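You operate a simulated robot arm through the tools that you are given. There is no shell and no other tool. Be economical: measure what you need, move in short steps, check, and stop when the job is done.

You run a simulated two-armed robot. Do the job below in one go: nothing can be reset, and whatever is moved stays where it is left.

Task
Box the brown arc, push the box into the yellow outline and cover it with the blue cloth.
Fine: the white archive box; lid shut.
Where things are to end (x, y in the base frame): white archive box within 0.022 m of [0.69, -0.21].

It is judged by the outcome, as a careful person would: the job done as asked, and still so three seconds after it is handed in. It fails if anything else is knocked over, pushed out of place, dropped, spilled or broken. A push-on lid holds only when it is set on centred and level and pressed home; a screw cap is set on level and turned clockwise until tight. Flat cloth is picked up by pressing the open fingertips on it (5 to 10 N) and closing them slowly along it; thin cloth reads only 2 to 8 mm in the jaws.

Robot
Two 7-joint arms with two-finger parallel grippers on one trunk, on a base that drives. Base frame: it is fixed to the floor where the robot stands at the start and does not move with it; the origin is under the middle of the robot, x ahead of it, y to its left, z up; the surface under the hand at the start is at about z = 0.86. Readings come in m, rad, newtons and seconds.
The left shoulder is at the start at [0.05, 0.209, 1.321], the right one opposite. With the tool pointing down near the work surface each hand reaches from about 0.1 to 0.88 m from the robot's upright axis, wherever it stands, measured 20 degrees to its own side. Places, roughly: inside of the white archive box [0.5, -0.2, 0.9]; lid of the white archive box [0.6, -0.2, 1]. Payload 4.4 kg a hand.
The TCP of each hand is the grasp point between the finger pads, 0.023 m short of the fingertips. In the tool frame z runs along the fingers and y along their closing line. The gripper opens to 0.094 m. The fingers are 0.038 m wide and 0.01 m thick; the gripper's body (0.054 by 0.096 m) begins 0.039 m behind the TCP.
Orientation is told as [roll, pitch, yaw] about the base's x, y, z axes, in that order, counted from this pose: with the fingers straight down and closing along the base's y, the tool's x points along the base's -x, its y along +y and its z along -z.

Tools
- The arms move only by the tool step_arm. It takes "left_deltas", "right_deltas" or both (then of equal length, played together; a hand with none holds still); each is a list of rows, each a list of 3 entries, a list of its own where there are three numbers: the opening in per cent of the stroke, from 0 (shut) to 100 (fully open), then the shift along the base's x, y, z in m, then the turn, a rotation vector about the base's x, y, z in rad. In form: [[claw, [dx, dy, dz], [ax, ay, az]], ...]. A call has 1 to 20 rows; each row is the pose to reach, as a shift and turn from the pose commanded when the call began. Rows are played at 5 a second. More than 0.05 m and 0.15 rad between two rows, or a gripper value outside its range, and nothing of the call is played. A pose out of reach is approached as far as the arm can. The call stops where the force on the tool passes 40 N (or 10 N more than at its start, if that is more) or the arm is blocked; 0.2 s more then pass. The fingers move at their own pace (about 0.108 m/s each) and stop on an object; they squeeze with about 40 N. The grip force told is the motor's: it shows also when the fingers shut on nothing. Time passes only in rows, and 0.2 s behind the last, so rows that repeat a pose let the fingers close. The reply holds the time, the measured pose of the TCP, the force on the tool along the base axes, the opening and the grip force, in the units named above and with some noise, with the torque about the TCP (base axes, N m) and any sound that the robot's microphone picked up.
- Cameras (640 x 400 px; columns grow to the right, rows downward): "scene" is now at [0.1551, -0.0293, 1.5073]; the picture's right is [-0.33, -0.94, 0.00], its down [-0.41, 0.14, -0.90] and it looks along [0.85, -0.30, -0.44] (base axes); focal length 214 px, centre (320, 200). "left" rides on the left gripper at [0.086, -0.016, -0.074] in its tool frame; the picture's right is [0.18, 0.98, 0.00], its down [-0.58, 0.11, -0.81] and it looks along [-0.79, 0.15, 0.59] (tool axes); focal length 243 px, centre (320, 200). "right" rides on the right gripper at [0.086, 0.016, -0.074] in its tool frame; the picture's right is [-0.18, 0.98, 0.00], its down [-0.58, -0.11, -0.81] and it looks along [-0.79, -0.15, 0.59] (tool axes); focal length 243 px, centre (320, 200). There is no depth. A picture from a camera that has moved, and an enlarged one, comes with that camera's place and axes in the base frame and with its lens.
- snapshot(camera): a new picture of that camera. It takes no simulated time.
- move_column(by): slides the trunk up (or, below 0, down) by that many m; the arms and the scene camera ride with it, the base frame stays. It gives what a move gives, with no picture.
- base_move(legs): drives the robot by 1 to 6 legs, each [ahead, left, turn to the left] in m, m and rad, along the robot's own axes; the way and the turn of a leg run together, so that a leg with both is an arc; at most 1.5 m and 3.142 rad a leg. The arms and the cameras ride along, it lands a little off, and it stops where it bumps. It gives what a move gives.
- pan_tilt(pan, tilt): turns the head with the scene camera to pan (to the left, within 1.396 rad either way) and tilt (down, from -0.506 to 1.204), counted from straight ahead of the robot. It gives what a move gives.
- enlarge(camera, box): a new picture of the part [left, top, right, bottom] of that camera's present view, enlarged. It takes no simulated time.
- close_job(): hands the job in; it is judged then, once.

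Work in short steps. Places have to be worked out from the pictures, the camera data and where the tool is seen: move nearer, look again, correct. Check each grasp and each placing, and mend what went wrong. You have 120 turns and 88 pictures in all, those below and enlarged ones among them. Open the grippers and draw the arms clear of the work before you hand the job in, unless the task says otherwise; then end with one line.

The tools are called after "Emit:" as a command line: name --argument value ..., lists and objects as JSON in quotes. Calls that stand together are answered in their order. step_arm: Moves the arms, as the interface text tells. Its arguments: {"type":"object","properties":{"left_deltas":{"type":"array"},"right_deltas":{"type":"array"}},"required":[]} The other tools are called the same way: move_column (by) slides the trunk up or down; base_move (legs) drives the base; pan_tilt (pan, tilt) turns the head that bears the scene camera; snapshot (camera) takes a picture; enlarge (camera, box) takes an enlarged picture of a part of a camera's view; close_job () hands the job in.

At the start:

```text
clock: 0.0
left_ee_pos: [0.5712, 0.0175, 1.6047]
left_tool_rot: [-0.001, -0.001, 0.0]
left_force: [-0.9, 0.2, -0.3]
left_wrist_torque: [-0.04, -0.02, -0.02]
left_grip_width: 0.0938
left_gripper_force: 0.1
right_ee_pos: [0.4629, -0.4013, 1.5537]
right_tool_rot: [0.0, -0.002, -0.002]
right_force: [0.1, -0.3, -1.2]
right_wrist_torque: [0.04, 0.01, 0.04]
right_grip_width: 0.094
right_gripper_force: 0.1
trunk travel left (down, up): [-0.4, 0.163]
robot x, y, heading: [0.0011, 0.0006, -0.002]
head pan, tilt: [-0.337, 0.452]
```

scene: 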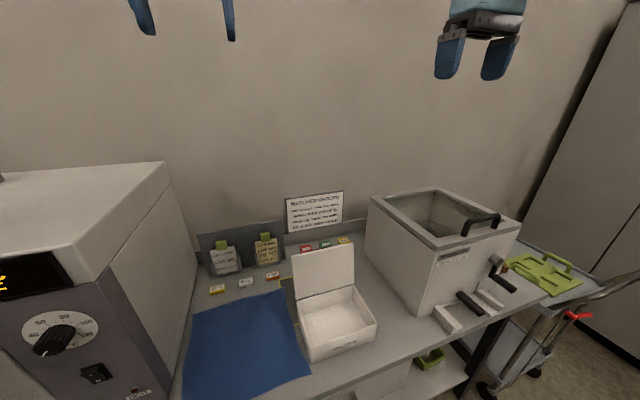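
right: 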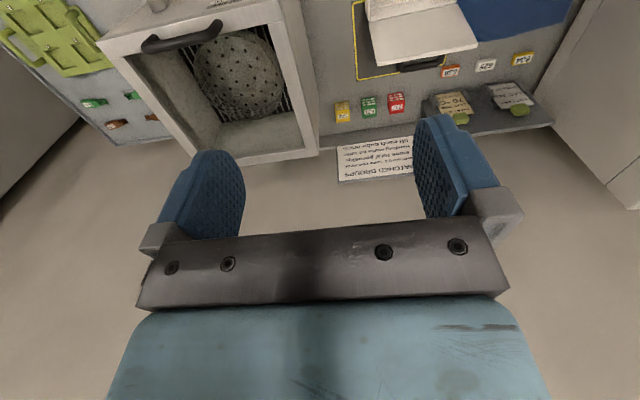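
left: 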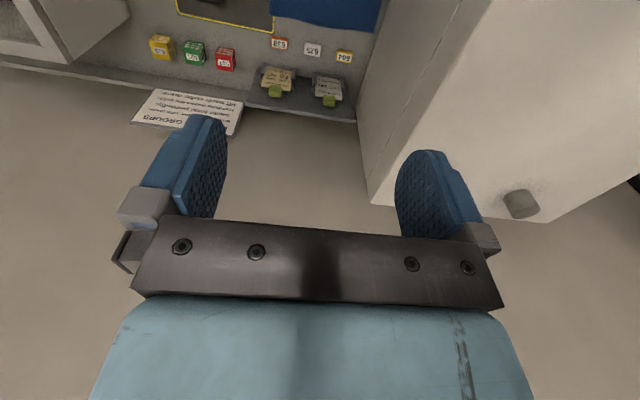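

The box is open with its hinged lid up, the cloth lies to its left and the yellow outline is behind it. I still have to find the brown arc, so I'll enlarge the views.

Emit:
enlarge --camera "scene" --box '[180, 200, 400, 400]'

Emit:
enlarge --camera "right" --box '[300, 0, 600, 150]'

Emit:
enlarge --camera "scene" --box '[380, 220, 600, 400]'

```text
2.00 times, centred on (290, 300) of scene
camera zoom: at [0.1551, -0.0293, 1.5073], right [-0.33, -0.94, 0.0], down [-0.41, 0.14, -0.9], along [0.85, -0.3, -0.44], focal length 429 px, centre (380, 0)
```

zoom: 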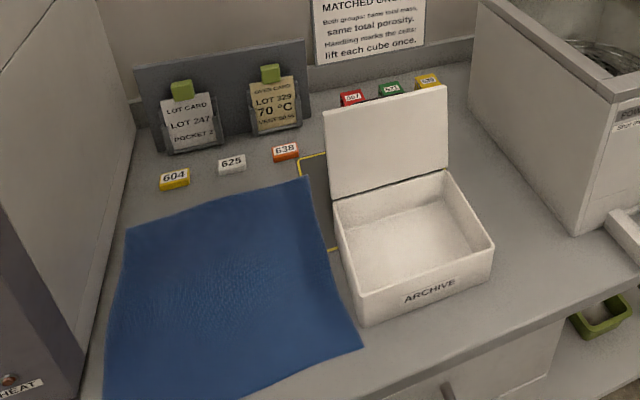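

```text
2.13 times, centred on (450, 75) of right
camera zoom: at [0.376, -0.3855, 1.6284], right [0.18, 0.98, 0.0], down [0.58, -0.11, 0.81], along [0.79, -0.15, -0.59], focal length 518 px, centre (43, 467)
```

zoom: 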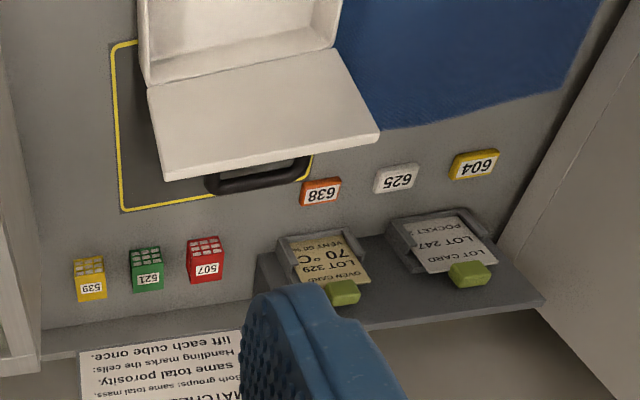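

```text
2.22 times, centred on (490, 310) of scene
camera zoom: at [0.1551, -0.0293, 1.5073], right [-0.33, -0.94, 0.0], down [-0.41, 0.14, -0.9], along [0.85, -0.3, -0.44], focal length 477 px, centre (-58, -44)
```

zoom: 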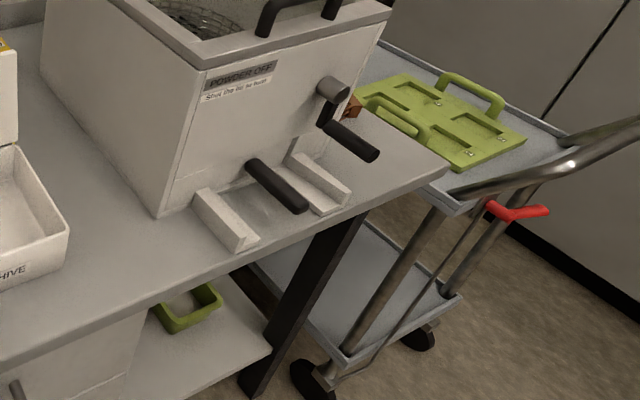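

A small brown thing peeks out behind the machine at the right. I'll enlarge the right wrist view there and turn the head for a better look.

Emit:
enlarge --camera "right" --box '[0, 0, 240, 150]'

Emit:
pan_tilt --pan -0.75 --tilt 0.75

Emit:
snapshot --camera "scene"

```text
2.67 times, centred on (120, 75) of right
camera zoom: at [0.376, -0.3855, 1.6284], right [0.18, 0.98, 0.0], down [0.58, -0.11, 0.81], along [0.79, -0.15, -0.59], focal length 647 px, centre (853, 533)
```

zoom: 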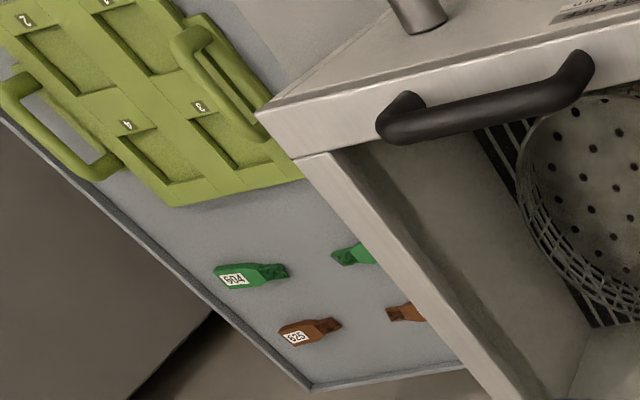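

```text
clock: 0.9
left_ee_pos: [0.5716, 0.0165, 1.6046]
left_tool_rot: [-0.001, 0.001, 0.0]
left_force: [0.1, -0.2, 0.4]
left_wrist_torque: [0.0, 0.01, 0.03]
left_grip_width: 0.0939
left_gripper_force: 0.0
right_ee_pos: [0.4617, -0.4018, 1.5533]
right_tool_rot: [-0.001, -0.001, 0.001]
right_force: [-0.8, -0.2, 0.1]
right_wrist_torque: [0.01, 0.04, 0.0]
right_grip_width: 0.0939
right_gripper_force: 0.1
trunk travel left (down, up): [-0.4, 0.163]
robot x, y, heading: [-0.0035, 0.0019, 0.0]
head pan, tilt: [-0.75, 0.75]
```

```text
80 pictures are left
camera scene: at [0.1291, -0.0553, 1.481], right [-0.68, -0.73, 0.0], down [-0.5, 0.46, -0.73], along [0.54, -0.5, -0.68], focal length 214 px, centre (320, 200)
```

scene: 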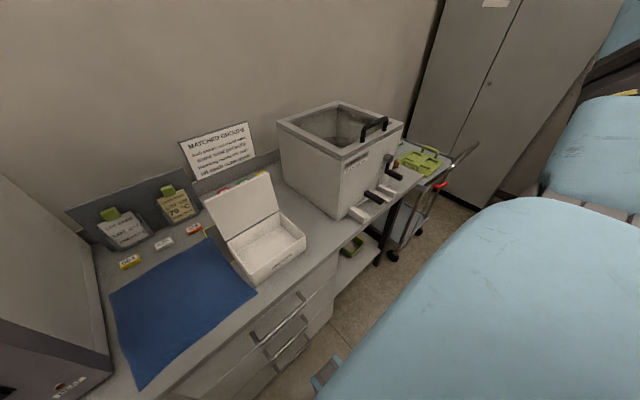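

The brown and green pieces lie on the cart to the right. I'll move the right hand's camera that way to see them.

Emit:
step_arm --right_deltas '[[100, [0, -0.05, 0], [0, 0, 0]], [100, [0, -0.1, 0], [0, 0, 0]], [100, [0, -0.15, 0], [0, 0, 0]], [100, [0, -0.2, 0], [0, 0, 0]], [100, [0, -0.25, 0], [0, 0, 0]], [100, [0, -0.3, 0], [0, 0, 0]], [100, [0, -0.35, 0], [0, 0, 0]], [100, [0, -0.4, 0], [0, 0, 0]]]'

Emit:
snapshot --camera "right"

```text
clock: 2.7
left_ee_pos: [0.5723, 0.0164, 1.6036]
left_tool_rot: [-0.001, 0.0, 0.001]
left_force: [-0.4, -0.4, 0.0]
left_wrist_torque: [0.0, 0.05, -0.01]
left_grip_width: 0.094
left_gripper_force: 0.1
right_ee_pos: [0.4627, -0.8024, 1.5537]
right_tool_rot: [0.001, 0.002, 0.001]
right_force: [-0.2, -0.4, 0.5]
right_wrist_torque: [0.04, 0.04, 0.0]
right_grip_width: 0.0939
right_gripper_force: 0.0
trunk travel left (down, up): [-0.4, 0.163]
robot x, y, heading: [-0.0008, -0.0001, -0.002]
head pan, tilt: [-0.75, 0.75]
```

```text
79 pictures are left
camera right: at [0.3768, -0.7862, 1.6279], right [0.18, 0.98, 0.0], down [0.58, -0.11, 0.81], along [0.79, -0.15, -0.59], focal length 243 px, centre (320, 200)
```

right: 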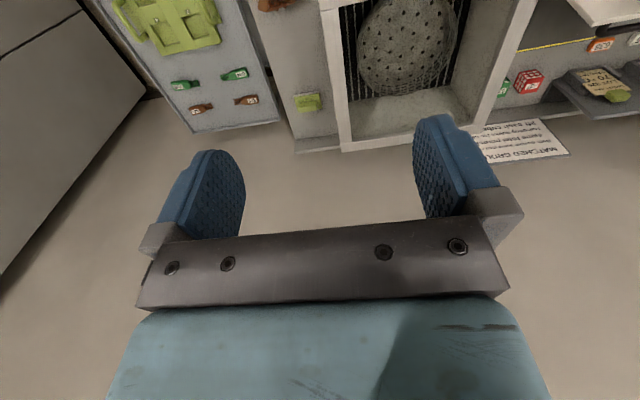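

A brown piece sits at the top of the picture, on the bench just right of the machine. I'll draw the hand back in x to see it.

Emit:
step_arm --right_deltas '[[100, [-0.05, 0, 0], [0, 0, 0]], [100, [-0.1, 0, 0], [0, 0, 0]], [100, [-0.15, 0, 0], [0, 0, 0]], [100, [-0.2, 0, 0], [0, 0, 0]], [100, [-0.22, 0, -0.05], [0, 0, 0]]]'

Emit:
snapshot --camera "right"

```text
refused: row 5 steps farther than a row can; nothing moved
```

```text
78 pictures are left
camera right: at [0.3768, -0.7862, 1.6279], right [0.18, 0.98, 0.0], down [0.58, -0.11, 0.81], along [0.79, -0.15, -0.59], focal length 243 px, centre (320, 200)
```

right: 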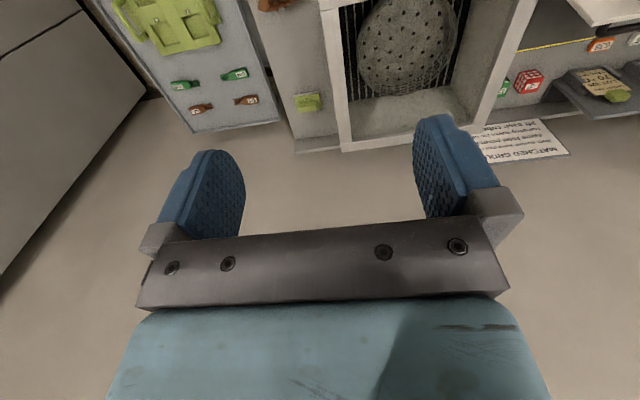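

The call was refused because one row stepped too far. I'll repeat it without that row.

Emit:
step_arm --right_deltas '[[100, [-0.05, 0, 0], [0, 0, 0]], [100, [-0.1, 0, 0], [0, 0, 0]], [100, [-0.15, 0, 0], [0, 0, 0]], [100, [-0.2, 0, 0], [0, 0, 0]], [100, [-0.25, 0, 0], [0, 0, 0]]]'

Emit:
snapshot --camera "right"

```text
clock: 3.9
left_ee_pos: [0.5686, 0.0173, 1.6059]
left_tool_rot: [-0.001, -0.002, 0.0]
left_force: [-0.7, 0.8, 0.0]
left_wrist_torque: [-0.03, -0.04, 0.02]
left_grip_width: 0.094
left_gripper_force: 0.0
right_ee_pos: [0.2081, -0.8017, 1.5545]
right_tool_rot: [0.001, -0.004, -0.002]
right_force: [-0.6, -0.1, -0.3]
right_wrist_torque: [0.02, -0.04, -0.01]
right_grip_width: 0.0938
right_gripper_force: 0.1
trunk travel left (down, up): [-0.4, 0.163]
robot x, y, heading: [0.0015, 0.0008, -0.0]
head pan, tilt: [-0.75, 0.75]
```

```text
77 pictures are left
camera right: at [0.1215, -0.7847, 1.6298], right [0.19, 0.98, 0.0], down [0.58, -0.11, 0.81], along [0.79, -0.15, -0.59], focal length 243 px, centre (320, 200)
```

right: 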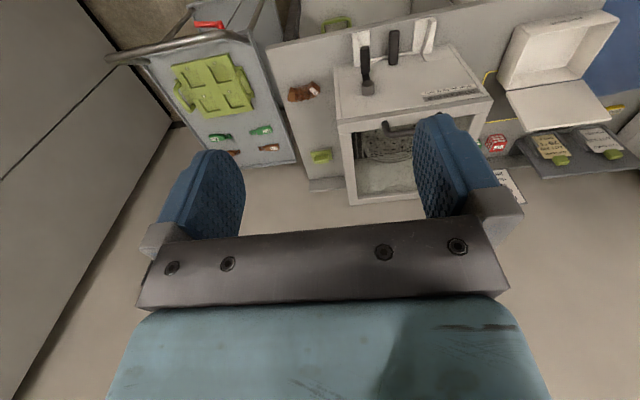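

Emit:
enlarge --camera "right" --box '[250, 40, 370, 170]'

Emit:
enlarge --camera "right" --box '[470, 0, 640, 140]'

```text
3.08 times, centred on (310, 105) of right
camera zoom: at [0.1215, -0.7847, 1.6298], right [0.19, 0.98, 0.0], down [0.58, -0.11, 0.81], along [0.79, -0.15, -0.59], focal length 746 px, centre (351, 492)
```

zoom: 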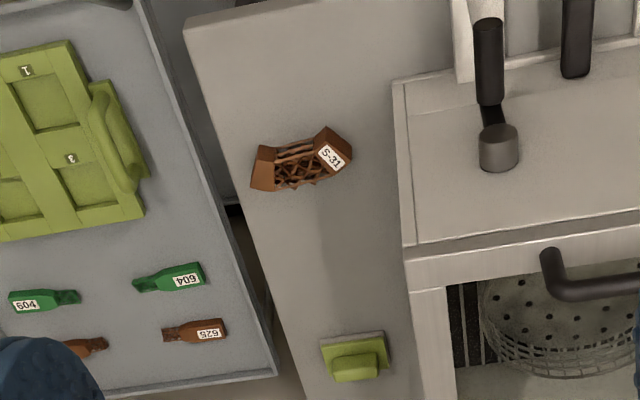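

```text
2.86 times, centred on (555, 70) of right
camera zoom: at [0.1215, -0.7847, 1.6298], right [0.19, 0.98, 0.0], down [0.58, -0.11, 0.81], along [0.79, -0.15, -0.59], focal length 693 px, centre (-351, 571)
```

zoom: 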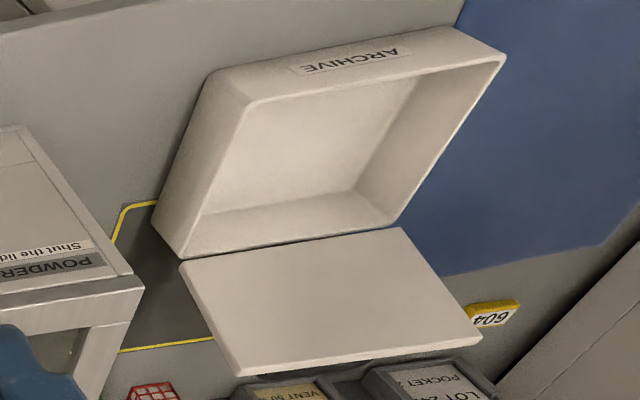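

The arc (S-31) has solid end blocks and a lattice middle, and it lies at about [0.53, -0.92] on the bench. That's out of reach, so I'll draw the right hand in and drive 0.45 m to the right.

Emit:
step_arm --right_deltas '[[100, [0.04, 0.03, 0], [0, 0, 0]], [100, [0.06, 0.07, 0], [0, 0, 0]], [100, [0.08, 0.11, 0], [0, 0, 0]], [100, [0.1, 0.15, 0], [0, 0, 0]], [100, [0.12, 0.19, 0], [0, 0, 0]], [100, [0.14, 0.23, 0], [0, 0, 0]], [100, [0.16, 0.27, 0], [0, 0, 0]], [100, [0.18, 0.31, 0], [0, 0, 0]]]'

Emit:
base_move --legs '[[0, -0.45, 0]]'

Emit:
snapshot --camera "scene"

Emit:
snapshot --camera "right"

```text
clock: 5.7
left_ee_pos: [0.5719, 0.0205, 1.6029]
left_tool_rot: [-0.002, 0.002, 0.002]
left_force: [0.1, 0.2, -0.2]
left_wrist_torque: [0.0, 0.02, 0.01]
left_grip_width: 0.094
left_gripper_force: 0.1
right_ee_pos: [0.3955, -0.4891, 1.555]
right_tool_rot: [-0.002, 0.0, -0.001]
right_force: [0.4, -0.7, 0.3]
right_wrist_torque: [-0.04, 0.03, 0.01]
right_grip_width: 0.094
right_gripper_force: 0.1
trunk travel left (down, up): [-0.4, 0.163]
robot x, y, heading: [0.0033, 0.0013, 0.0]
head pan, tilt: [-0.75, 0.75]
```

```text
clock: 10.2
left_ee_pos: [0.5717, -0.4346, 1.6036]
left_tool_rot: [-0.001, 0.0, 0.003]
left_force: [0.2, 0.5, 0.3]
left_wrist_torque: [0.01, -0.01, -0.01]
left_grip_width: 0.0942
left_gripper_force: 0.1
right_ee_pos: [0.3928, -0.9442, 1.5542]
right_tool_rot: [0.0, 0.0, 0.002]
right_force: [0.1, 0.0, 0.1]
right_wrist_torque: [-0.01, -0.02, 0.03]
right_grip_width: 0.0937
right_gripper_force: 0.0
trunk travel left (down, up): [-0.4, 0.163]
robot x, y, heading: [-0.0005, -0.4547, -0.002]
head pan, tilt: [-0.75, 0.75]
```

```text
74 pictures are left
camera scene: at [0.1291, -0.5073, 1.481], right [-0.68, -0.73, 0.0], down [-0.5, 0.46, -0.73], along [0.54, -0.5, -0.68], focal length 214 px, centre (320, 200)
```

scene: 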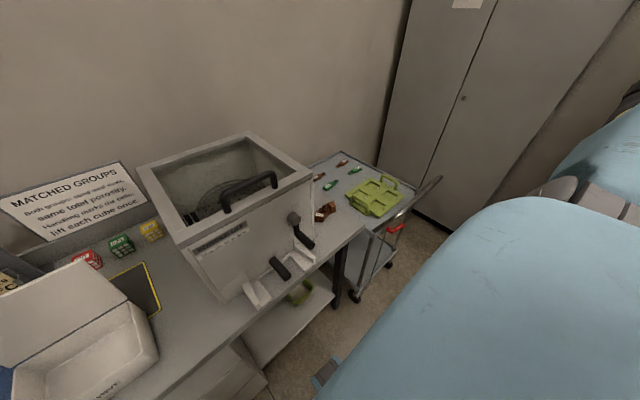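

```text
73 pictures are left
camera right: at [0.3072, -0.927, 1.6284], right [0.18, 0.98, 0.0], down [0.58, -0.11, 0.81], along [0.79, -0.15, -0.59], focal length 243 px, centre (320, 200)
```

right: 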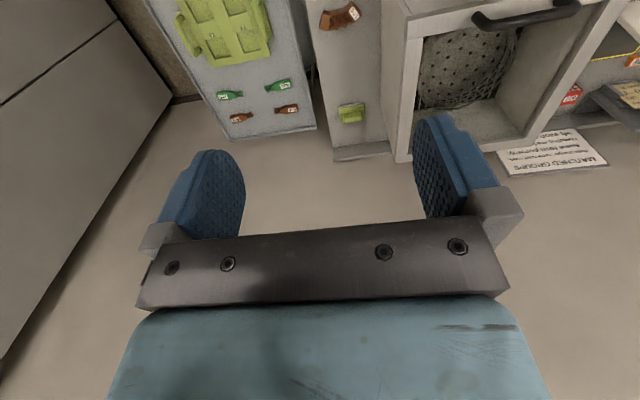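

The arc comes out at about [0.54, -0.92], clear of the machine's right side at y≈-0.78. I'll lower the right hand behind it for a closer look.

Emit:
step_arm --right_deltas '[[100, [0, 0, -0.045], [0, 0, 0]], [100, [0, 0, -0.09], [0, 0, 0]], [100, [0, 0, -0.135], [0, 0, 0]], [100, [0, 0.0, -0.18], [0, 0, 0]], [100, [0.0, 0.0, -0.225], [0, 0, 0]], [100, [0.0, 0.0, -0.27], [0, 0, 0]], [100, [0.0, 0.0, -0.315], [0, 0, 0]], [100, [0.0, 0.0, -0.36], [0, 0, 0]], [100, [0.02, 0.01, -0.4], [0, 0, 0]]]'

Emit:
snapshot --camera "right"

Emit:
enlarge --camera "scene" --box '[250, 140, 420, 260]'

```text
clock: 12.2
left_ee_pos: [0.5749, -0.4398, 1.6032]
left_tool_rot: [0.003, 0.003, -0.001]
left_force: [0.0, -0.4, 0.3]
left_wrist_torque: [0.08, 0.06, -0.02]
left_grip_width: 0.0942
left_gripper_force: 0.0
right_ee_pos: [0.4163, -0.9355, 1.1518]
right_tool_rot: [0.002, 0.001, -0.002]
right_force: [0.2, -0.3, 0.1]
right_wrist_torque: [0.06, 0.03, -0.01]
right_grip_width: 0.0943
right_gripper_force: 0.0
trunk travel left (down, up): [-0.4, 0.163]
robot x, y, heading: [0.0022, -0.4553, -0.002]
head pan, tilt: [-0.75, 0.75]
```

```text
72 pictures are left
camera right: at [0.3298, -0.9192, 1.2264], right [0.19, 0.98, 0.0], down [0.58, -0.11, 0.81], along [0.79, -0.15, -0.59], focal length 243 px, centre (320, 200)
```

right: 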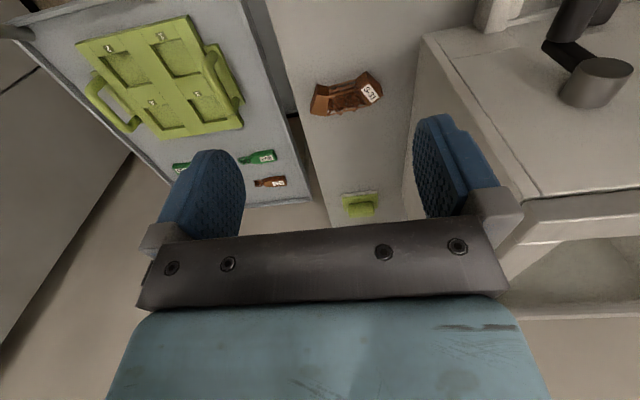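

```text
3.33 times, centred on (335, 200) of scene
camera zoom: at [0.132, -0.5112, 1.4806], right [-0.68, -0.73, 0.0], down [-0.5, 0.47, -0.73], along [0.53, -0.5, -0.68], focal length 715 px, centre (270, 200)
```

zoom: 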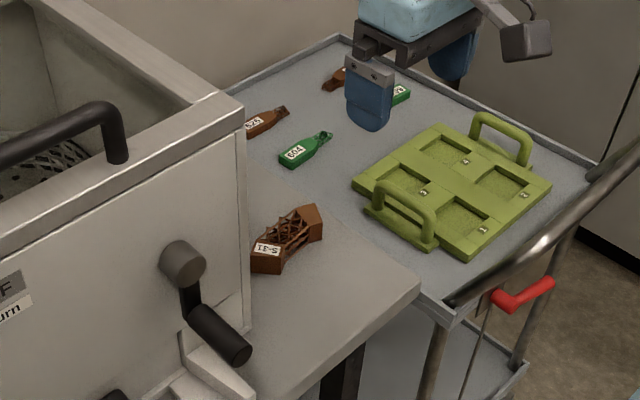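

Emit:
enlarge --camera "right" --box '[290, 50, 410, 130]'

```text
5.00 times, centred on (350, 90) of right
camera zoom: at [0.3298, -0.9192, 1.2264], right [0.19, 0.98, 0.0], down [0.58, -0.11, 0.81], along [0.79, -0.15, -0.59], focal length 1213 px, centre (170, 750)
```

zoom: 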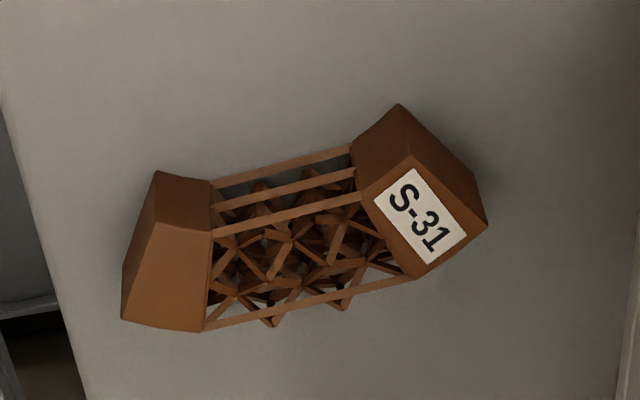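

The arc lies flat, about 0.11 m long and 0.027 m high. I'll grip only its left solid block, around [0.537, -0.967], closing radially at yaw about +1.24 rad. First I go above it and turn.

Emit:
step_arm --right_deltas '[[85, [0.012, -0.003, -0.015], [0, 0, 0.124]], [85, [0.024, -0.006, -0.03], [0, 0, 0.248]], [85, [0.036, -0.009, -0.045], [0, 0, 0.372]], [85, [0.048, -0.012, -0.06], [0, 0, 0.496]], [85, [0.06, -0.016, -0.075], [0, 0, 0.62]], [85, [0.072, -0.019, -0.09], [0, 0, 0.744]], [85, [0.084, -0.022, -0.105], [0, 0, 0.868]], [85, [0.096, -0.025, -0.12], [0, 0, 0.992]], [85, [0.108, -0.028, -0.135], [0, 0, 1.116]], [85, [0.121, -0.031, -0.15], [0, 0, 1.24]], [85, [0.121, -0.031, -0.18], [0, 0, 1.24]]]'

Emit:
snapshot --camera "right"

Emit:
enlarge --camera "scene" --box '[250, 140, 420, 260]'

```text
clock: 14.6
left_ee_pos: [0.5713, -0.4353, 1.6044]
left_tool_rot: [0.0, -0.001, 0.003]
left_force: [-0.4, -0.3, -0.5]
left_wrist_torque: [-0.01, 0.02, 0.02]
left_grip_width: 0.0941
left_gripper_force: 0.1
right_ee_pos: [0.5345, -0.9655, 0.9738]
right_tool_rot: [0.001, -0.001, 1.241]
right_force: [0.2, 0.3, 0.2]
right_wrist_torque: [-0.04, 0.02, 0.0]
right_grip_width: 0.0797
right_gripper_force: 0.0
trunk travel left (down, up): [-0.4, 0.163]
robot x, y, heading: [-0.0026, -0.4522, 0.004]
head pan, tilt: [-0.75, 0.75]
```

```text
69 pictures are left
camera right: at [0.4919, -1.0411, 1.0477], right [-0.87, 0.49, 0.0], down [0.29, 0.51, 0.81], along [0.4, 0.7, -0.59], focal length 243 px, centre (320, 200)
```

right: 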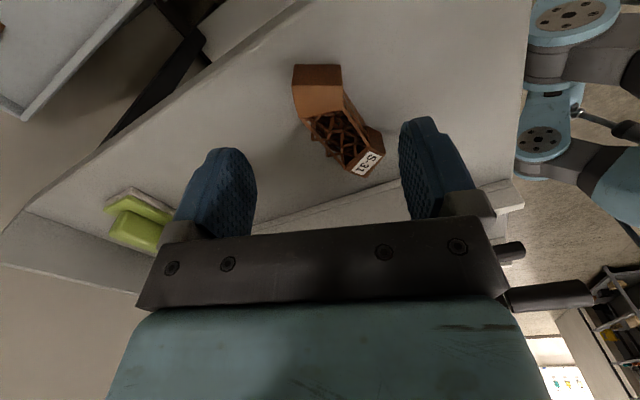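

```text
3.33 times, centred on (335, 200) of scene
camera zoom: at [0.1293, -0.5082, 1.481], right [-0.68, -0.73, 0.0], down [-0.5, 0.47, -0.73], along [0.54, -0.5, -0.68], focal length 715 px, centre (270, 200)
```

zoom: 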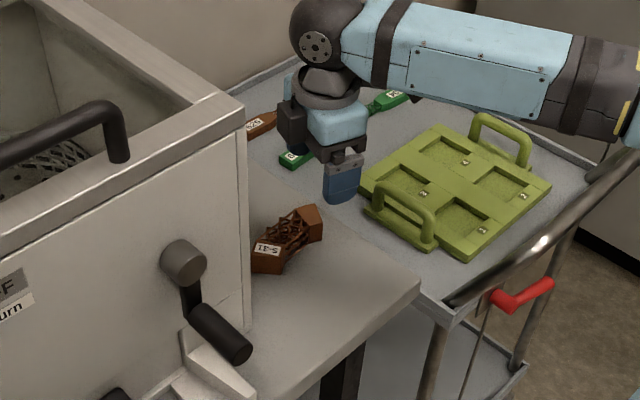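

The landing point projects to (320, 84), right on the left block with the lattice just beyond the fingers' width. I'll lower to z≈0.889.

Emit:
step_arm --right_deltas '[[85, [0.001, 0.001, -0.03], [0, 0, 0]], [85, [0.001, 0.001, -0.055], [0, 0, 0]], [85, [0.001, 0.001, -0.075], [0, 0, 0]], [85, [0.001, 0.001, -0.084], [0, 0, 0]]]'

Emit:
snapshot --camera "right"

```text
clock: 15.6
left_ee_pos: [0.571, -0.4364, 1.6045]
left_tool_rot: [0.002, -0.001, 0.001]
left_force: [-0.2, 0.7, -0.1]
left_wrist_torque: [-0.01, 0.02, 0.02]
left_grip_width: 0.094
left_gripper_force: 0.0
right_ee_pos: [0.5353, -0.9641, 0.8892]
right_tool_rot: [0.0, 0.0, 1.24]
right_force: [0.0, -0.1, 0.1]
right_wrist_torque: [0.01, -0.02, -0.02]
right_grip_width: 0.0798
right_gripper_force: 0.1
trunk travel left (down, up): [-0.4, 0.163]
robot x, y, heading: [0.0004, -0.4536, 0.003]
head pan, tilt: [-0.75, 0.75]
```

```text
67 pictures are left
camera right: at [0.4923, -1.0402, 0.9643], right [-0.87, 0.49, 0.0], down [0.29, 0.51, 0.81], along [0.4, 0.7, -0.59], focal length 243 px, centre (320, 200)
```

right: 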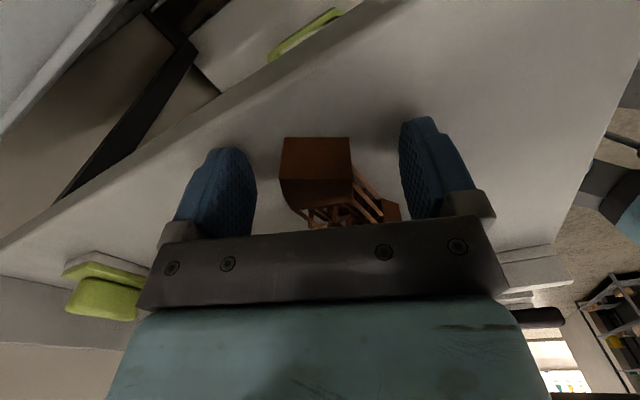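

The solid block sits centred between the fingers. I'll close gently.

Emit:
step_arm --right_deltas '[[60, [0, 0, 0], [0, 0, 0]], [45, [0, 0, 0], [0, 0, 0]], [38, [0, 0, 0], [0, 0, 0]], [33, [0, 0, 0], [0, 0, 0]], [28, [0, 0, 0], [0, 0, 0]], [25, [0, 0, 0], [0, 0, 0]], [25, [0, 0, 0], [0, 0, 0]]]'

Emit:
snapshot --camera "right"

```text
clock: 17.2
left_ee_pos: [0.571, -0.4347, 1.6026]
left_tool_rot: [0.001, -0.001, 0.002]
left_force: [-0.5, -0.4, 1.1]
left_wrist_torque: [-0.01, -0.03, 0.03]
left_grip_width: 0.0937
left_gripper_force: 0.0
right_ee_pos: [0.5357, -0.9634, 0.8887]
right_tool_rot: [0.001, 0.0, 1.238]
right_force: [0.6, -0.5, -0.8]
right_wrist_torque: [-0.02, -0.04, 0.01]
right_grip_width: 0.0353
right_gripper_force: 40.5
trunk travel left (down, up): [-0.4, 0.163]
robot x, y, heading: [0.0049, -0.452, 0.002]
head pan, tilt: [-0.75, 0.75]
```

```text
66 pictures are left
camera right: at [0.4922, -1.0399, 0.9645], right [-0.87, 0.49, 0.0], down [0.29, 0.51, 0.81], along [0.4, 0.7, -0.59], focal length 243 px, centre (320, 200)
```

right: 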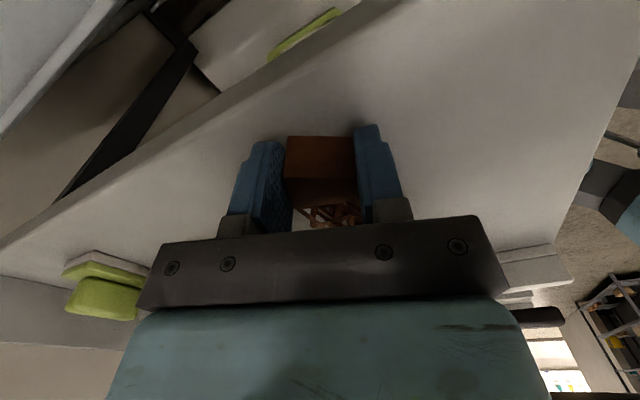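

Firm grip at 35 mm on the solid block. I'll lift it straight up above the machine's height.

Emit:
step_arm --right_deltas '[[25, [0, 0, 0.02], [0, 0, 0]], [25, [0, 0, 0.05], [0, 0, 0]], [25, [0, 0, 0.09], [0, 0, 0]], [25, [0, 0, 0.13], [0, 0, 0]], [25, [0, 0, 0.17], [0, 0, 0]], [25, [0, 0, 0.21], [0, 0, 0]], [25, [0, 0, 0.25], [0, 0, 0]], [25, [0, 0, 0.29], [0, 0, 0]], [25, [0, 0, 0.33], [0, 0, 0]], [25, [0, 0, 0.37], [0, 0, 0]], [25, [0, 0, 0.41], [0, 0, 0]], [25, [0, 0, 0.45], [0, 0, 0]], [25, [0, 0, 0.49], [0, 0, 0]]]'

Emit:
snapshot --camera "scene"

```text
clock: 20.0
left_ee_pos: [0.5705, -0.4332, 1.6051]
left_tool_rot: [-0.003, 0.002, 0.003]
left_force: [0.1, -0.5, -1.0]
left_wrist_torque: [-0.03, 0.02, 0.0]
left_grip_width: 0.094
left_gripper_force: 0.0
right_ee_pos: [0.5346, -0.963, 1.3804]
right_tool_rot: [0.0, 0.001, 1.239]
right_force: [0.0, 0.1, -1.0]
right_wrist_torque: [-0.04, 0.01, 0.02]
right_grip_width: 0.0351
right_gripper_force: 40.2
trunk travel left (down, up): [-0.4, 0.163]
robot x, y, heading: [0.0012, -0.4504, -0.001]
head pan, tilt: [-0.75, 0.75]
```

```text
65 pictures are left
camera scene: at [0.1282, -0.5064, 1.4811], right [-0.68, -0.73, 0.0], down [-0.5, 0.46, -0.73], along [0.54, -0.5, -0.68], focal length 214 px, centre (320, 200)
```

scene: 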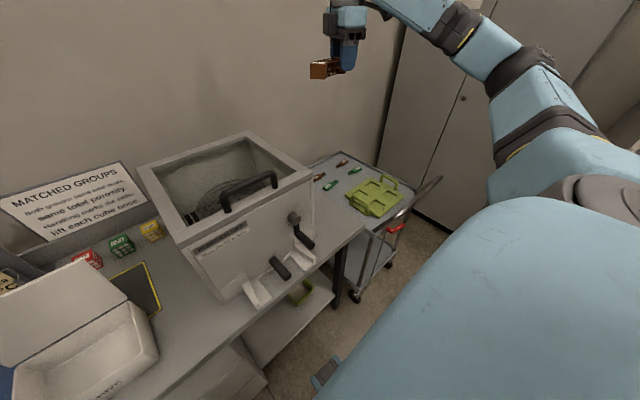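

The arc is held. I'll drive back 0.45 m to the left and look down at the box.

Emit:
base_move --legs '[[0, 0.45, 0]]'

Emit:
pan_tilt --pan -0.33 --tilt 0.85

Emit:
snapshot --camera "scene"

Emit:
enlarge --camera "scene" --box '[240, 80, 440, 240]'

```text
clock: 24.5
left_ee_pos: [0.5706, 0.0133, 1.6034]
left_tool_rot: [0.002, 0.001, -0.002]
left_force: [-0.2, -0.5, -0.2]
left_wrist_torque: [0.01, 0.01, -0.04]
left_grip_width: 0.0941
left_gripper_force: 0.0
right_ee_pos: [0.5351, -0.5148, 1.3781]
right_tool_rot: [0.0, 0.0, 1.237]
right_force: [0.7, 0.4, 0.0]
right_wrist_torque: [0.0, -0.02, 0.02]
right_grip_width: 0.035
right_gripper_force: 40.2
trunk travel left (down, up): [-0.4, 0.163]
robot x, y, heading: [-0.0005, -0.0018, 0.004]
head pan, tilt: [-0.75, 0.75]
```

```text
clock: 25.3
left_ee_pos: [0.5721, 0.0146, 1.6042]
left_tool_rot: [0.0, -0.001, -0.001]
left_force: [0.1, 0.0, 0.1]
left_wrist_torque: [-0.01, 0.0, 0.01]
left_grip_width: 0.0941
left_gripper_force: 0.0
right_ee_pos: [0.5359, -0.515, 1.3787]
right_tool_rot: [0.002, 0.0, 1.237]
right_force: [0.7, 0.0, -0.9]
right_wrist_torque: [0.0, 0.03, 0.03]
right_grip_width: 0.0351
right_gripper_force: 40.0
trunk travel left (down, up): [-0.4, 0.163]
robot x, y, heading: [-0.0014, -0.0015, 0.001]
head pan, tilt: [-0.33, 0.85]
```

```text
64 pictures are left
camera scene: at [0.1427, -0.0273, 1.473], right [-0.33, -0.95, 0.0], down [-0.71, 0.25, -0.66], along [0.62, -0.22, -0.75], focal length 214 px, centre (320, 200)
```

scene: 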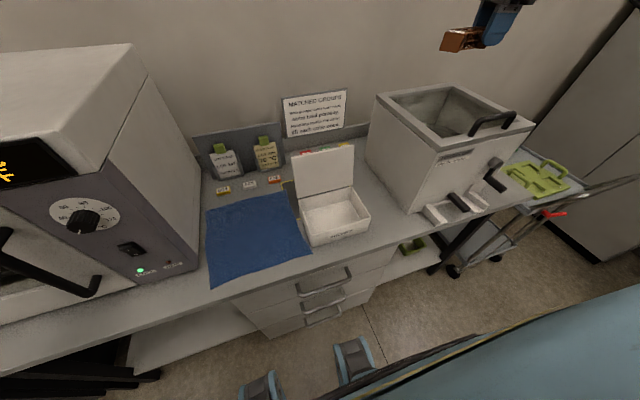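

```text
2.50 times, centred on (340, 160) of scene
camera zoom: at [0.1427, -0.0273, 1.473], right [-0.33, -0.95, 0.0], down [-0.71, 0.25, -0.66], along [0.62, -0.22, -0.75], focal length 536 px, centre (270, 300)
```

zoom: 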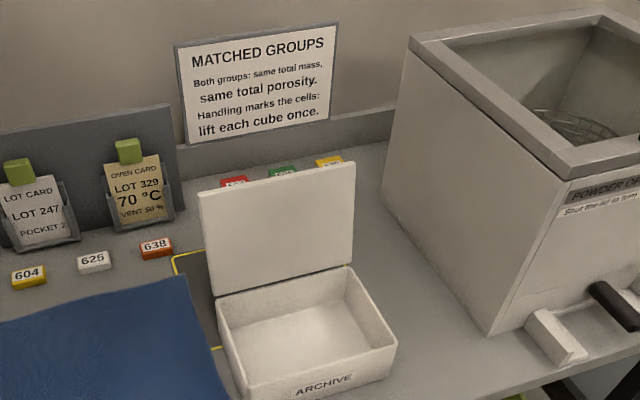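

Box rim is at z≈0.944, spanning x 0.462–0.607 and y -0.31 to -0.108, with the lid tilted open behind it. I'll take the hand to TCP ≈[0.531, -0.251], so the arc is centred over the inside, and go down partway.

Emit:
step_arm --right_deltas '[[25, [0, 0.045, 0], [0, 0, 0]], [25, [0, 0.09, 0], [0, 0, 0]], [25, [0, 0.135, 0], [0, 0, 0]], [25, [-0.002, 0.18, 0], [0, 0, 0]], [25, [-0.004, 0.22, 0], [0, 0, 0]], [25, [-0.005, 0.264, 0], [0, 0, 0]], [25, [-0.005, 0.264, -0.045], [0, 0, 0]], [25, [-0.005, 0.264, -0.09], [0, 0, 0]], [25, [-0.005, 0.264, -0.135], [0, 0, 0]], [25, [-0.005, 0.264, -0.18], [0, 0, 0]], [25, [-0.005, 0.264, -0.225], [0, 0, 0]], [25, [-0.005, 0.264, -0.27], [0, 0, 0]], [25, [-0.005, 0.264, -0.315], [0, 0, 0]], [25, [-0.005, 0.264, -0.35], [0, 0, 0]]]'

Emit:
snapshot --camera "right"

Emit:
enlarge --camera "scene" --box '[240, 80, 440, 260]'

```text
clock: 28.3
left_ee_pos: [0.571, 0.0134, 1.6045]
left_tool_rot: [-0.001, 0.001, -0.003]
left_force: [0.3, 0.1, -0.1]
left_wrist_torque: [-0.01, 0.03, -0.01]
left_grip_width: 0.0938
left_gripper_force: 0.2
right_ee_pos: [0.5299, -0.2522, 1.028]
right_tool_rot: [-0.001, 0.0, 1.237]
right_force: [-0.6, -0.6, -0.6]
right_wrist_torque: [-0.02, 0.06, 0.01]
right_grip_width: 0.0352
right_gripper_force: 40.0
trunk travel left (down, up): [-0.4, 0.163]
robot x, y, heading: [-0.0016, -0.0019, -0.004]
head pan, tilt: [-0.33, 0.85]
```

```text
62 pictures are left
camera right: at [0.4865, -0.3277, 1.103], right [-0.87, 0.5, 0.0], down [0.29, 0.51, 0.81], along [0.4, 0.7, -0.59], focal length 243 px, centre (320, 200)
```

right: 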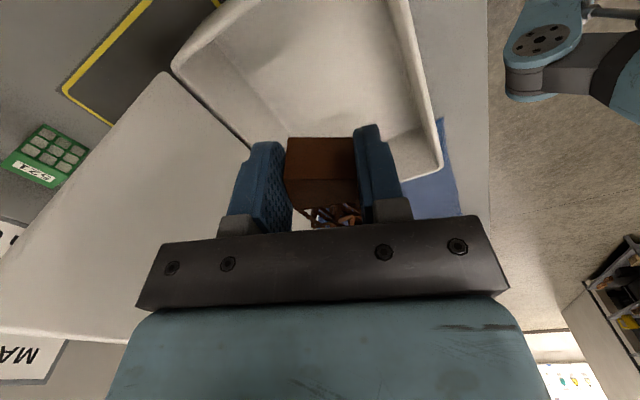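

```text
2.22 times, centred on (340, 170) of scene
camera zoom: at [0.143, -0.0275, 1.473], right [-0.33, -0.95, 0.0], down [-0.71, 0.24, -0.66], along [0.62, -0.21, -0.75], focal length 477 px, centre (276, 267)
```

zoom: 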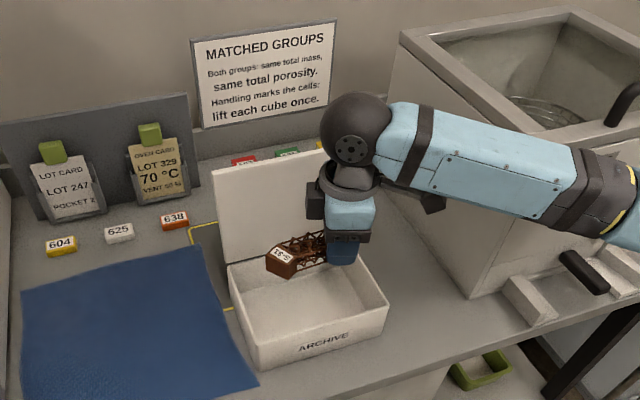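

The forearm runs close to the machine's front corner. I'll check the elbow clearance before lowering.

Emit:
pan_tilt --pan -0.75 --tilt 0.85

Emit:
snapshot --camera "scene"

Emit:
snapshot --camera "left"

```text
clock: 29.2
left_ee_pos: [0.5702, 0.0129, 1.6041]
left_tool_rot: [0.002, 0.001, -0.003]
left_force: [0.3, 0.5, 0.1]
left_wrist_torque: [0.02, 0.01, 0.0]
left_grip_width: 0.0941
left_gripper_force: 0.1
right_ee_pos: [0.5306, -0.2502, 1.027]
right_tool_rot: [-0.001, -0.001, 1.237]
right_force: [0.3, -0.3, 0.5]
right_wrist_torque: [-0.01, -0.04, -0.03]
right_grip_width: 0.0354
right_gripper_force: 39.7
trunk travel left (down, up): [-0.4, 0.163]
robot x, y, heading: [-0.0021, -0.0035, 0.001]
head pan, tilt: [-0.75, 0.85]
```

```text
60 pictures are left
camera scene: at [0.126, -0.0551, 1.473], right [-0.68, -0.73, 0.0], down [-0.55, 0.51, -0.66], along [0.48, -0.45, -0.75], focal length 214 px, centre (320, 200)
```

scene: 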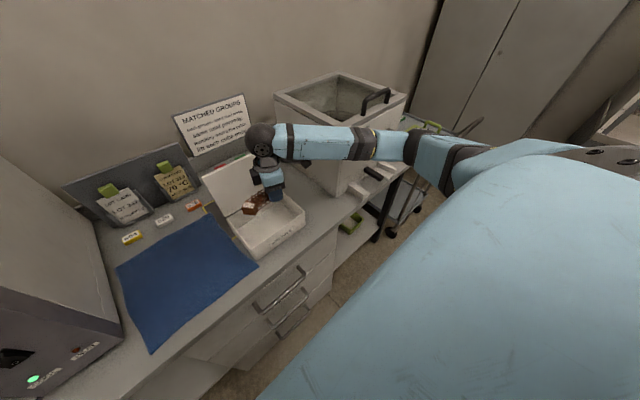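

```text
59 pictures are left
camera left: at [0.4845, -0.0035, 1.6777], right [-0.18, 0.98, 0.0], down [0.58, 0.11, 0.81], along [0.79, 0.15, -0.59], focal length 243 px, centre (320, 200)
```

left: 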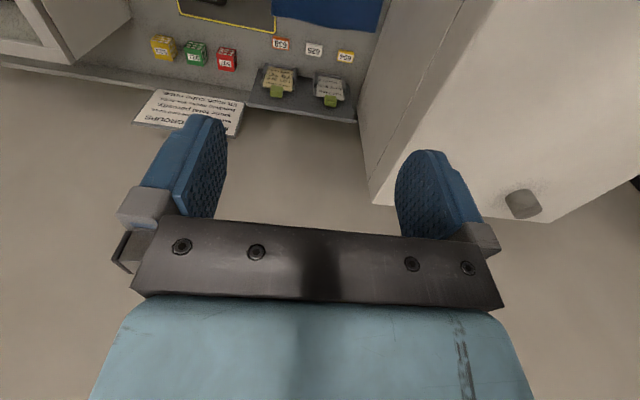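

The elbow could come near the machine's levers when I lower. Raising the trunk will lift the elbow and give a better view, so I do that first.

Emit:
move_column --by 0.16

Emit:
step_arm --right_deltas '[[25, [0, 0, -0.04], [0, 0, 0]], [25, [0, 0, -0.08], [0, 0, 0]], [25, [0, 0, -0.12], [0, 0, 0]], [25, [0, 0, -0.16], [0, 0, 0]], [25, [0, 0, -0.2], [0, 0, 0]], [25, [0, 0, -0.22], [0, 0, 0]]]'

Emit:
snapshot --camera "scene"

Emit:
enlarge --camera "scene" --box '[180, 130, 380, 270]'

```text
clock: 31.1
left_ee_pos: [0.5717, 0.0148, 1.7643]
left_tool_rot: [-0.002, 0.0, 0.0]
left_force: [1.2, 0.7, 0.8]
left_wrist_torque: [-0.01, 0.0, -0.02]
left_grip_width: 0.0939
left_gripper_force: 0.1
right_ee_pos: [0.5298, -0.2508, 1.1889]
right_tool_rot: [-0.001, 0.001, 1.236]
right_force: [0.3, 0.0, -0.5]
right_wrist_torque: [0.01, 0.0, -0.01]
right_grip_width: 0.0352
right_gripper_force: 40.1
trunk travel left (down, up): [-0.56, 0.003]
robot x, y, heading: [0.0047, -0.0018, 0.0]
head pan, tilt: [-0.75, 0.85]
```

```text
clock: 32.5
left_ee_pos: [0.572, 0.0137, 1.7635]
left_tool_rot: [0.001, 0.0, -0.003]
left_force: [-0.8, -0.5, 0.1]
left_wrist_torque: [0.02, 0.02, -0.03]
left_grip_width: 0.094
left_gripper_force: 0.1
right_ee_pos: [0.5304, -0.251, 0.9677]
right_tool_rot: [0.001, -0.001, 1.238]
right_force: [-0.8, 0.1, 0.4]
right_wrist_torque: [-0.03, 0.0, -0.05]
right_grip_width: 0.0354
right_gripper_force: 40.2
trunk travel left (down, up): [-0.56, 0.003]
robot x, y, heading: [0.0006, -0.0024, -0.001]
head pan, tilt: [-0.75, 0.85]
```

```text
58 pictures are left
camera scene: at [0.126, -0.0551, 1.633], right [-0.68, -0.73, 0.0], down [-0.55, 0.51, -0.66], along [0.48, -0.45, -0.75], focal length 214 px, centre (320, 200)
```

scene: 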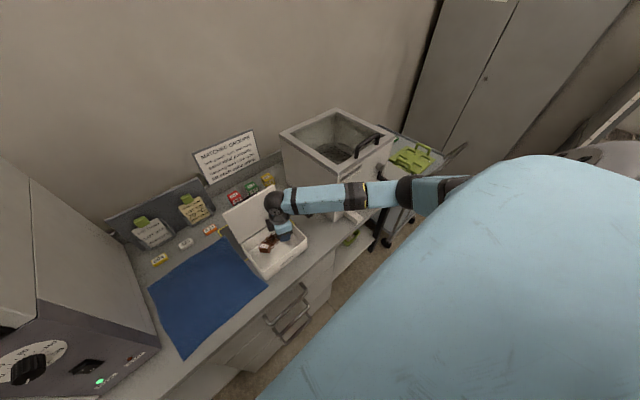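

```text
2.86 times, centred on (280, 200) of scene
camera zoom: at [0.126, -0.0551, 1.633], right [-0.68, -0.73, 0.0], down [-0.55, 0.51, -0.66], along [0.48, -0.45, -0.75], focal length 613 px, centre (434, 200)
```

zoom: 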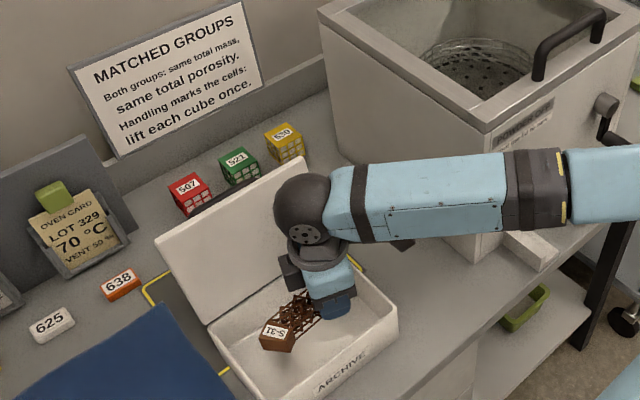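

The arc is inside the rim outline and nothing is touching. I'll lower the last centimetres slowly, watching the force.

Emit:
step_arm --right_deltas '[[25, [0, 0, -0.02], [0, 0, 0]], [25, [0, 0, -0.04], [0, 0, 0]], [25, [0, 0, -0.055], [0, 0, 0]], [25, [0, 0, -0.065], [0, 0, 0]]]'

Emit:
snapshot --camera "right"

Emit:
enlarge --camera "scene" --box '[180, 130, 420, 270]'

```text
clock: 33.5
left_ee_pos: [0.5726, 0.0146, 1.7642]
left_tool_rot: [0.001, 0.0, -0.002]
left_force: [-0.2, 0.9, 0.9]
left_wrist_torque: [-0.01, 0.03, 0.0]
left_grip_width: 0.0942
left_gripper_force: 0.0
right_ee_pos: [0.5308, -0.2517, 0.9034]
right_tool_rot: [0.0, 0.0, 1.239]
right_force: [-0.5, 0.3, -0.3]
right_wrist_torque: [-0.02, 0.0, -0.02]
right_grip_width: 0.035
right_gripper_force: 39.9
trunk travel left (down, up): [-0.56, 0.003]
robot x, y, heading: [0.0003, -0.0012, -0.003]
head pan, tilt: [-0.75, 0.85]
```

```text
56 pictures are left
camera right: at [0.4866, -0.3274, 0.9782], right [-0.87, 0.5, 0.0], down [0.29, 0.51, 0.81], along [0.4, 0.7, -0.59], focal length 243 px, centre (320, 200)
```

right: 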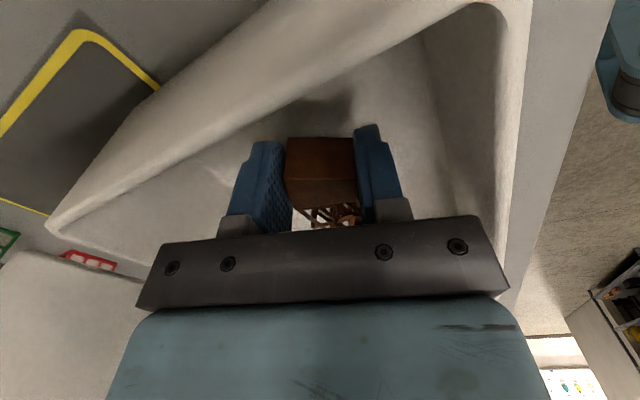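

```text
2.67 times, centred on (300, 200) of scene
camera zoom: at [0.1261, -0.0552, 1.633], right [-0.68, -0.73, 0.0], down [-0.55, 0.51, -0.66], along [0.48, -0.45, -0.75], focal length 572 px, centre (373, 200)
```

zoom: 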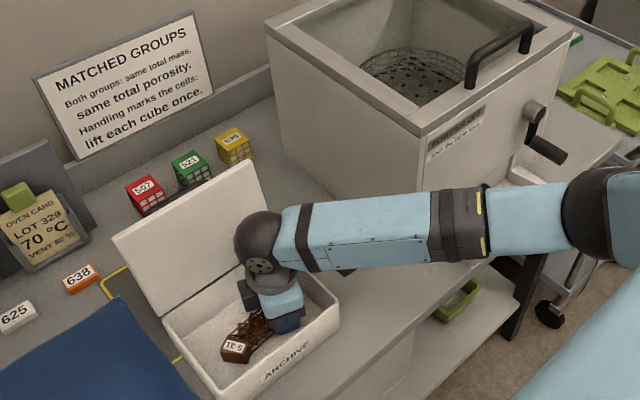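

Still free of contact. I'll go down in 2 mm steps until the arc touches the box floor.

Emit:
step_arm --right_deltas '[[25, [0, 0, -0.002], [0, 0, 0]], [25, [0, 0, -0.004], [0, 0, 0]], [25, [0, 0, -0.006], [0, 0, 0]], [25, [0, 0, -0.008], [0, 0, 0]]]'

```text
clock: 34.5
left_ee_pos: [0.5715, 0.0134, 1.7635]
left_tool_rot: [-0.001, -0.001, -0.002]
left_force: [0.0, 0.4, 0.8]
left_wrist_torque: [0.0, 0.01, 0.04]
left_grip_width: 0.0939
left_gripper_force: 0.0
right_ee_pos: [0.5285, -0.2522, 0.8948]
right_tool_rot: [-0.001, 0.0, 1.238]
right_force: [0.5, 0.3, 0.2]
right_wrist_torque: [0.06, 0.01, -0.04]
right_grip_width: 0.0352
right_gripper_force: 39.5
trunk travel left (down, up): [-0.56, 0.003]
robot x, y, heading: [0.0009, -0.0071, 0.002]
head pan, tilt: [-0.75, 0.85]
```

Emit:
step_arm --right_deltas '[[25, [0, 0, -0.001], [0, 0, 0]], [25, [0, 0, -0.002], [0, 0, 0]], [25, [0, 0, -0.003], [0, 0, 0]]]'

```text
clock: 35.2
left_ee_pos: [0.5696, 0.0135, 1.7664]
left_tool_rot: [0.001, -0.002, -0.002]
left_force: [-0.1, -0.1, -0.4]
left_wrist_torque: [0.01, 0.03, -0.02]
left_grip_width: 0.0941
left_gripper_force: 0.0
right_ee_pos: [0.5295, -0.252, 0.8946]
right_tool_rot: [-0.005, -0.003, 1.239]
right_force: [-1.2, -6.0, 23.8]
right_wrist_torque: [0.62, 0.21, 0.01]
right_grip_width: 0.0352
right_gripper_force: 40.0
trunk travel left (down, up): [-0.56, 0.003]
robot x, y, heading: [0.0024, 0.001, 0.001]
head pan, tilt: [-0.75, 0.85]
```

The arc rests on the floor (24 N up). I'll ease off 2 mm, open modestly inside the box and then lift out.

Emit:
step_arm --right_deltas '[[25, [0, 0, 0.002], [0, 0, 0]], [40, [0, 0, 0.002], [0, 0, 0]], [55, [0, 0, 0.002], [0, 0, 0]], [62, [0, 0, 0.002], [0, 0, 0]], [62, [0, 0, 0.003], [0, 0, 0]]]'

Emit:
snapshot --camera "right"

```text
clock: 36.5
left_ee_pos: [0.5707, 0.0137, 1.7636]
left_tool_rot: [0.001, -0.001, -0.001]
left_force: [-1.0, 1.3, 0.1]
left_wrist_torque: [0.06, 0.03, -0.02]
left_grip_width: 0.0941
left_gripper_force: 0.0
right_ee_pos: [0.53, -0.2515, 0.8955]
right_tool_rot: [0.0, 0.001, 1.238]
right_force: [-0.2, -0.1, -0.2]
right_wrist_torque: [-0.01, 0.01, -0.02]
right_grip_width: 0.0583
right_gripper_force: 0.1
trunk travel left (down, up): [-0.56, 0.003]
robot x, y, heading: [-0.0036, -0.0046, 0.002]
head pan, tilt: [-0.75, 0.85]
```

```text
54 pictures are left
camera right: at [0.4864, -0.3275, 0.9706], right [-0.87, 0.5, 0.0], down [0.29, 0.51, 0.81], along [0.4, 0.7, -0.59], focal length 243 px, centre (320, 200)
```

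right: 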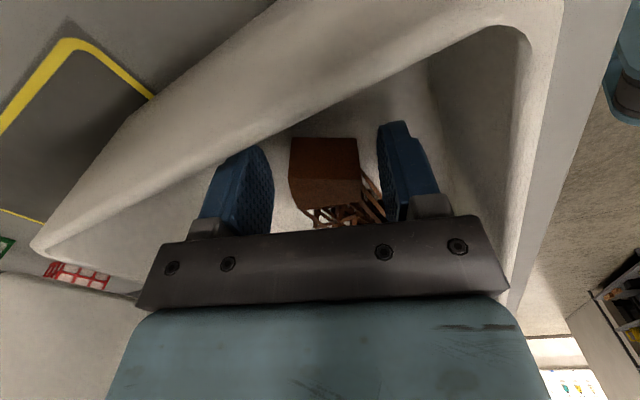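

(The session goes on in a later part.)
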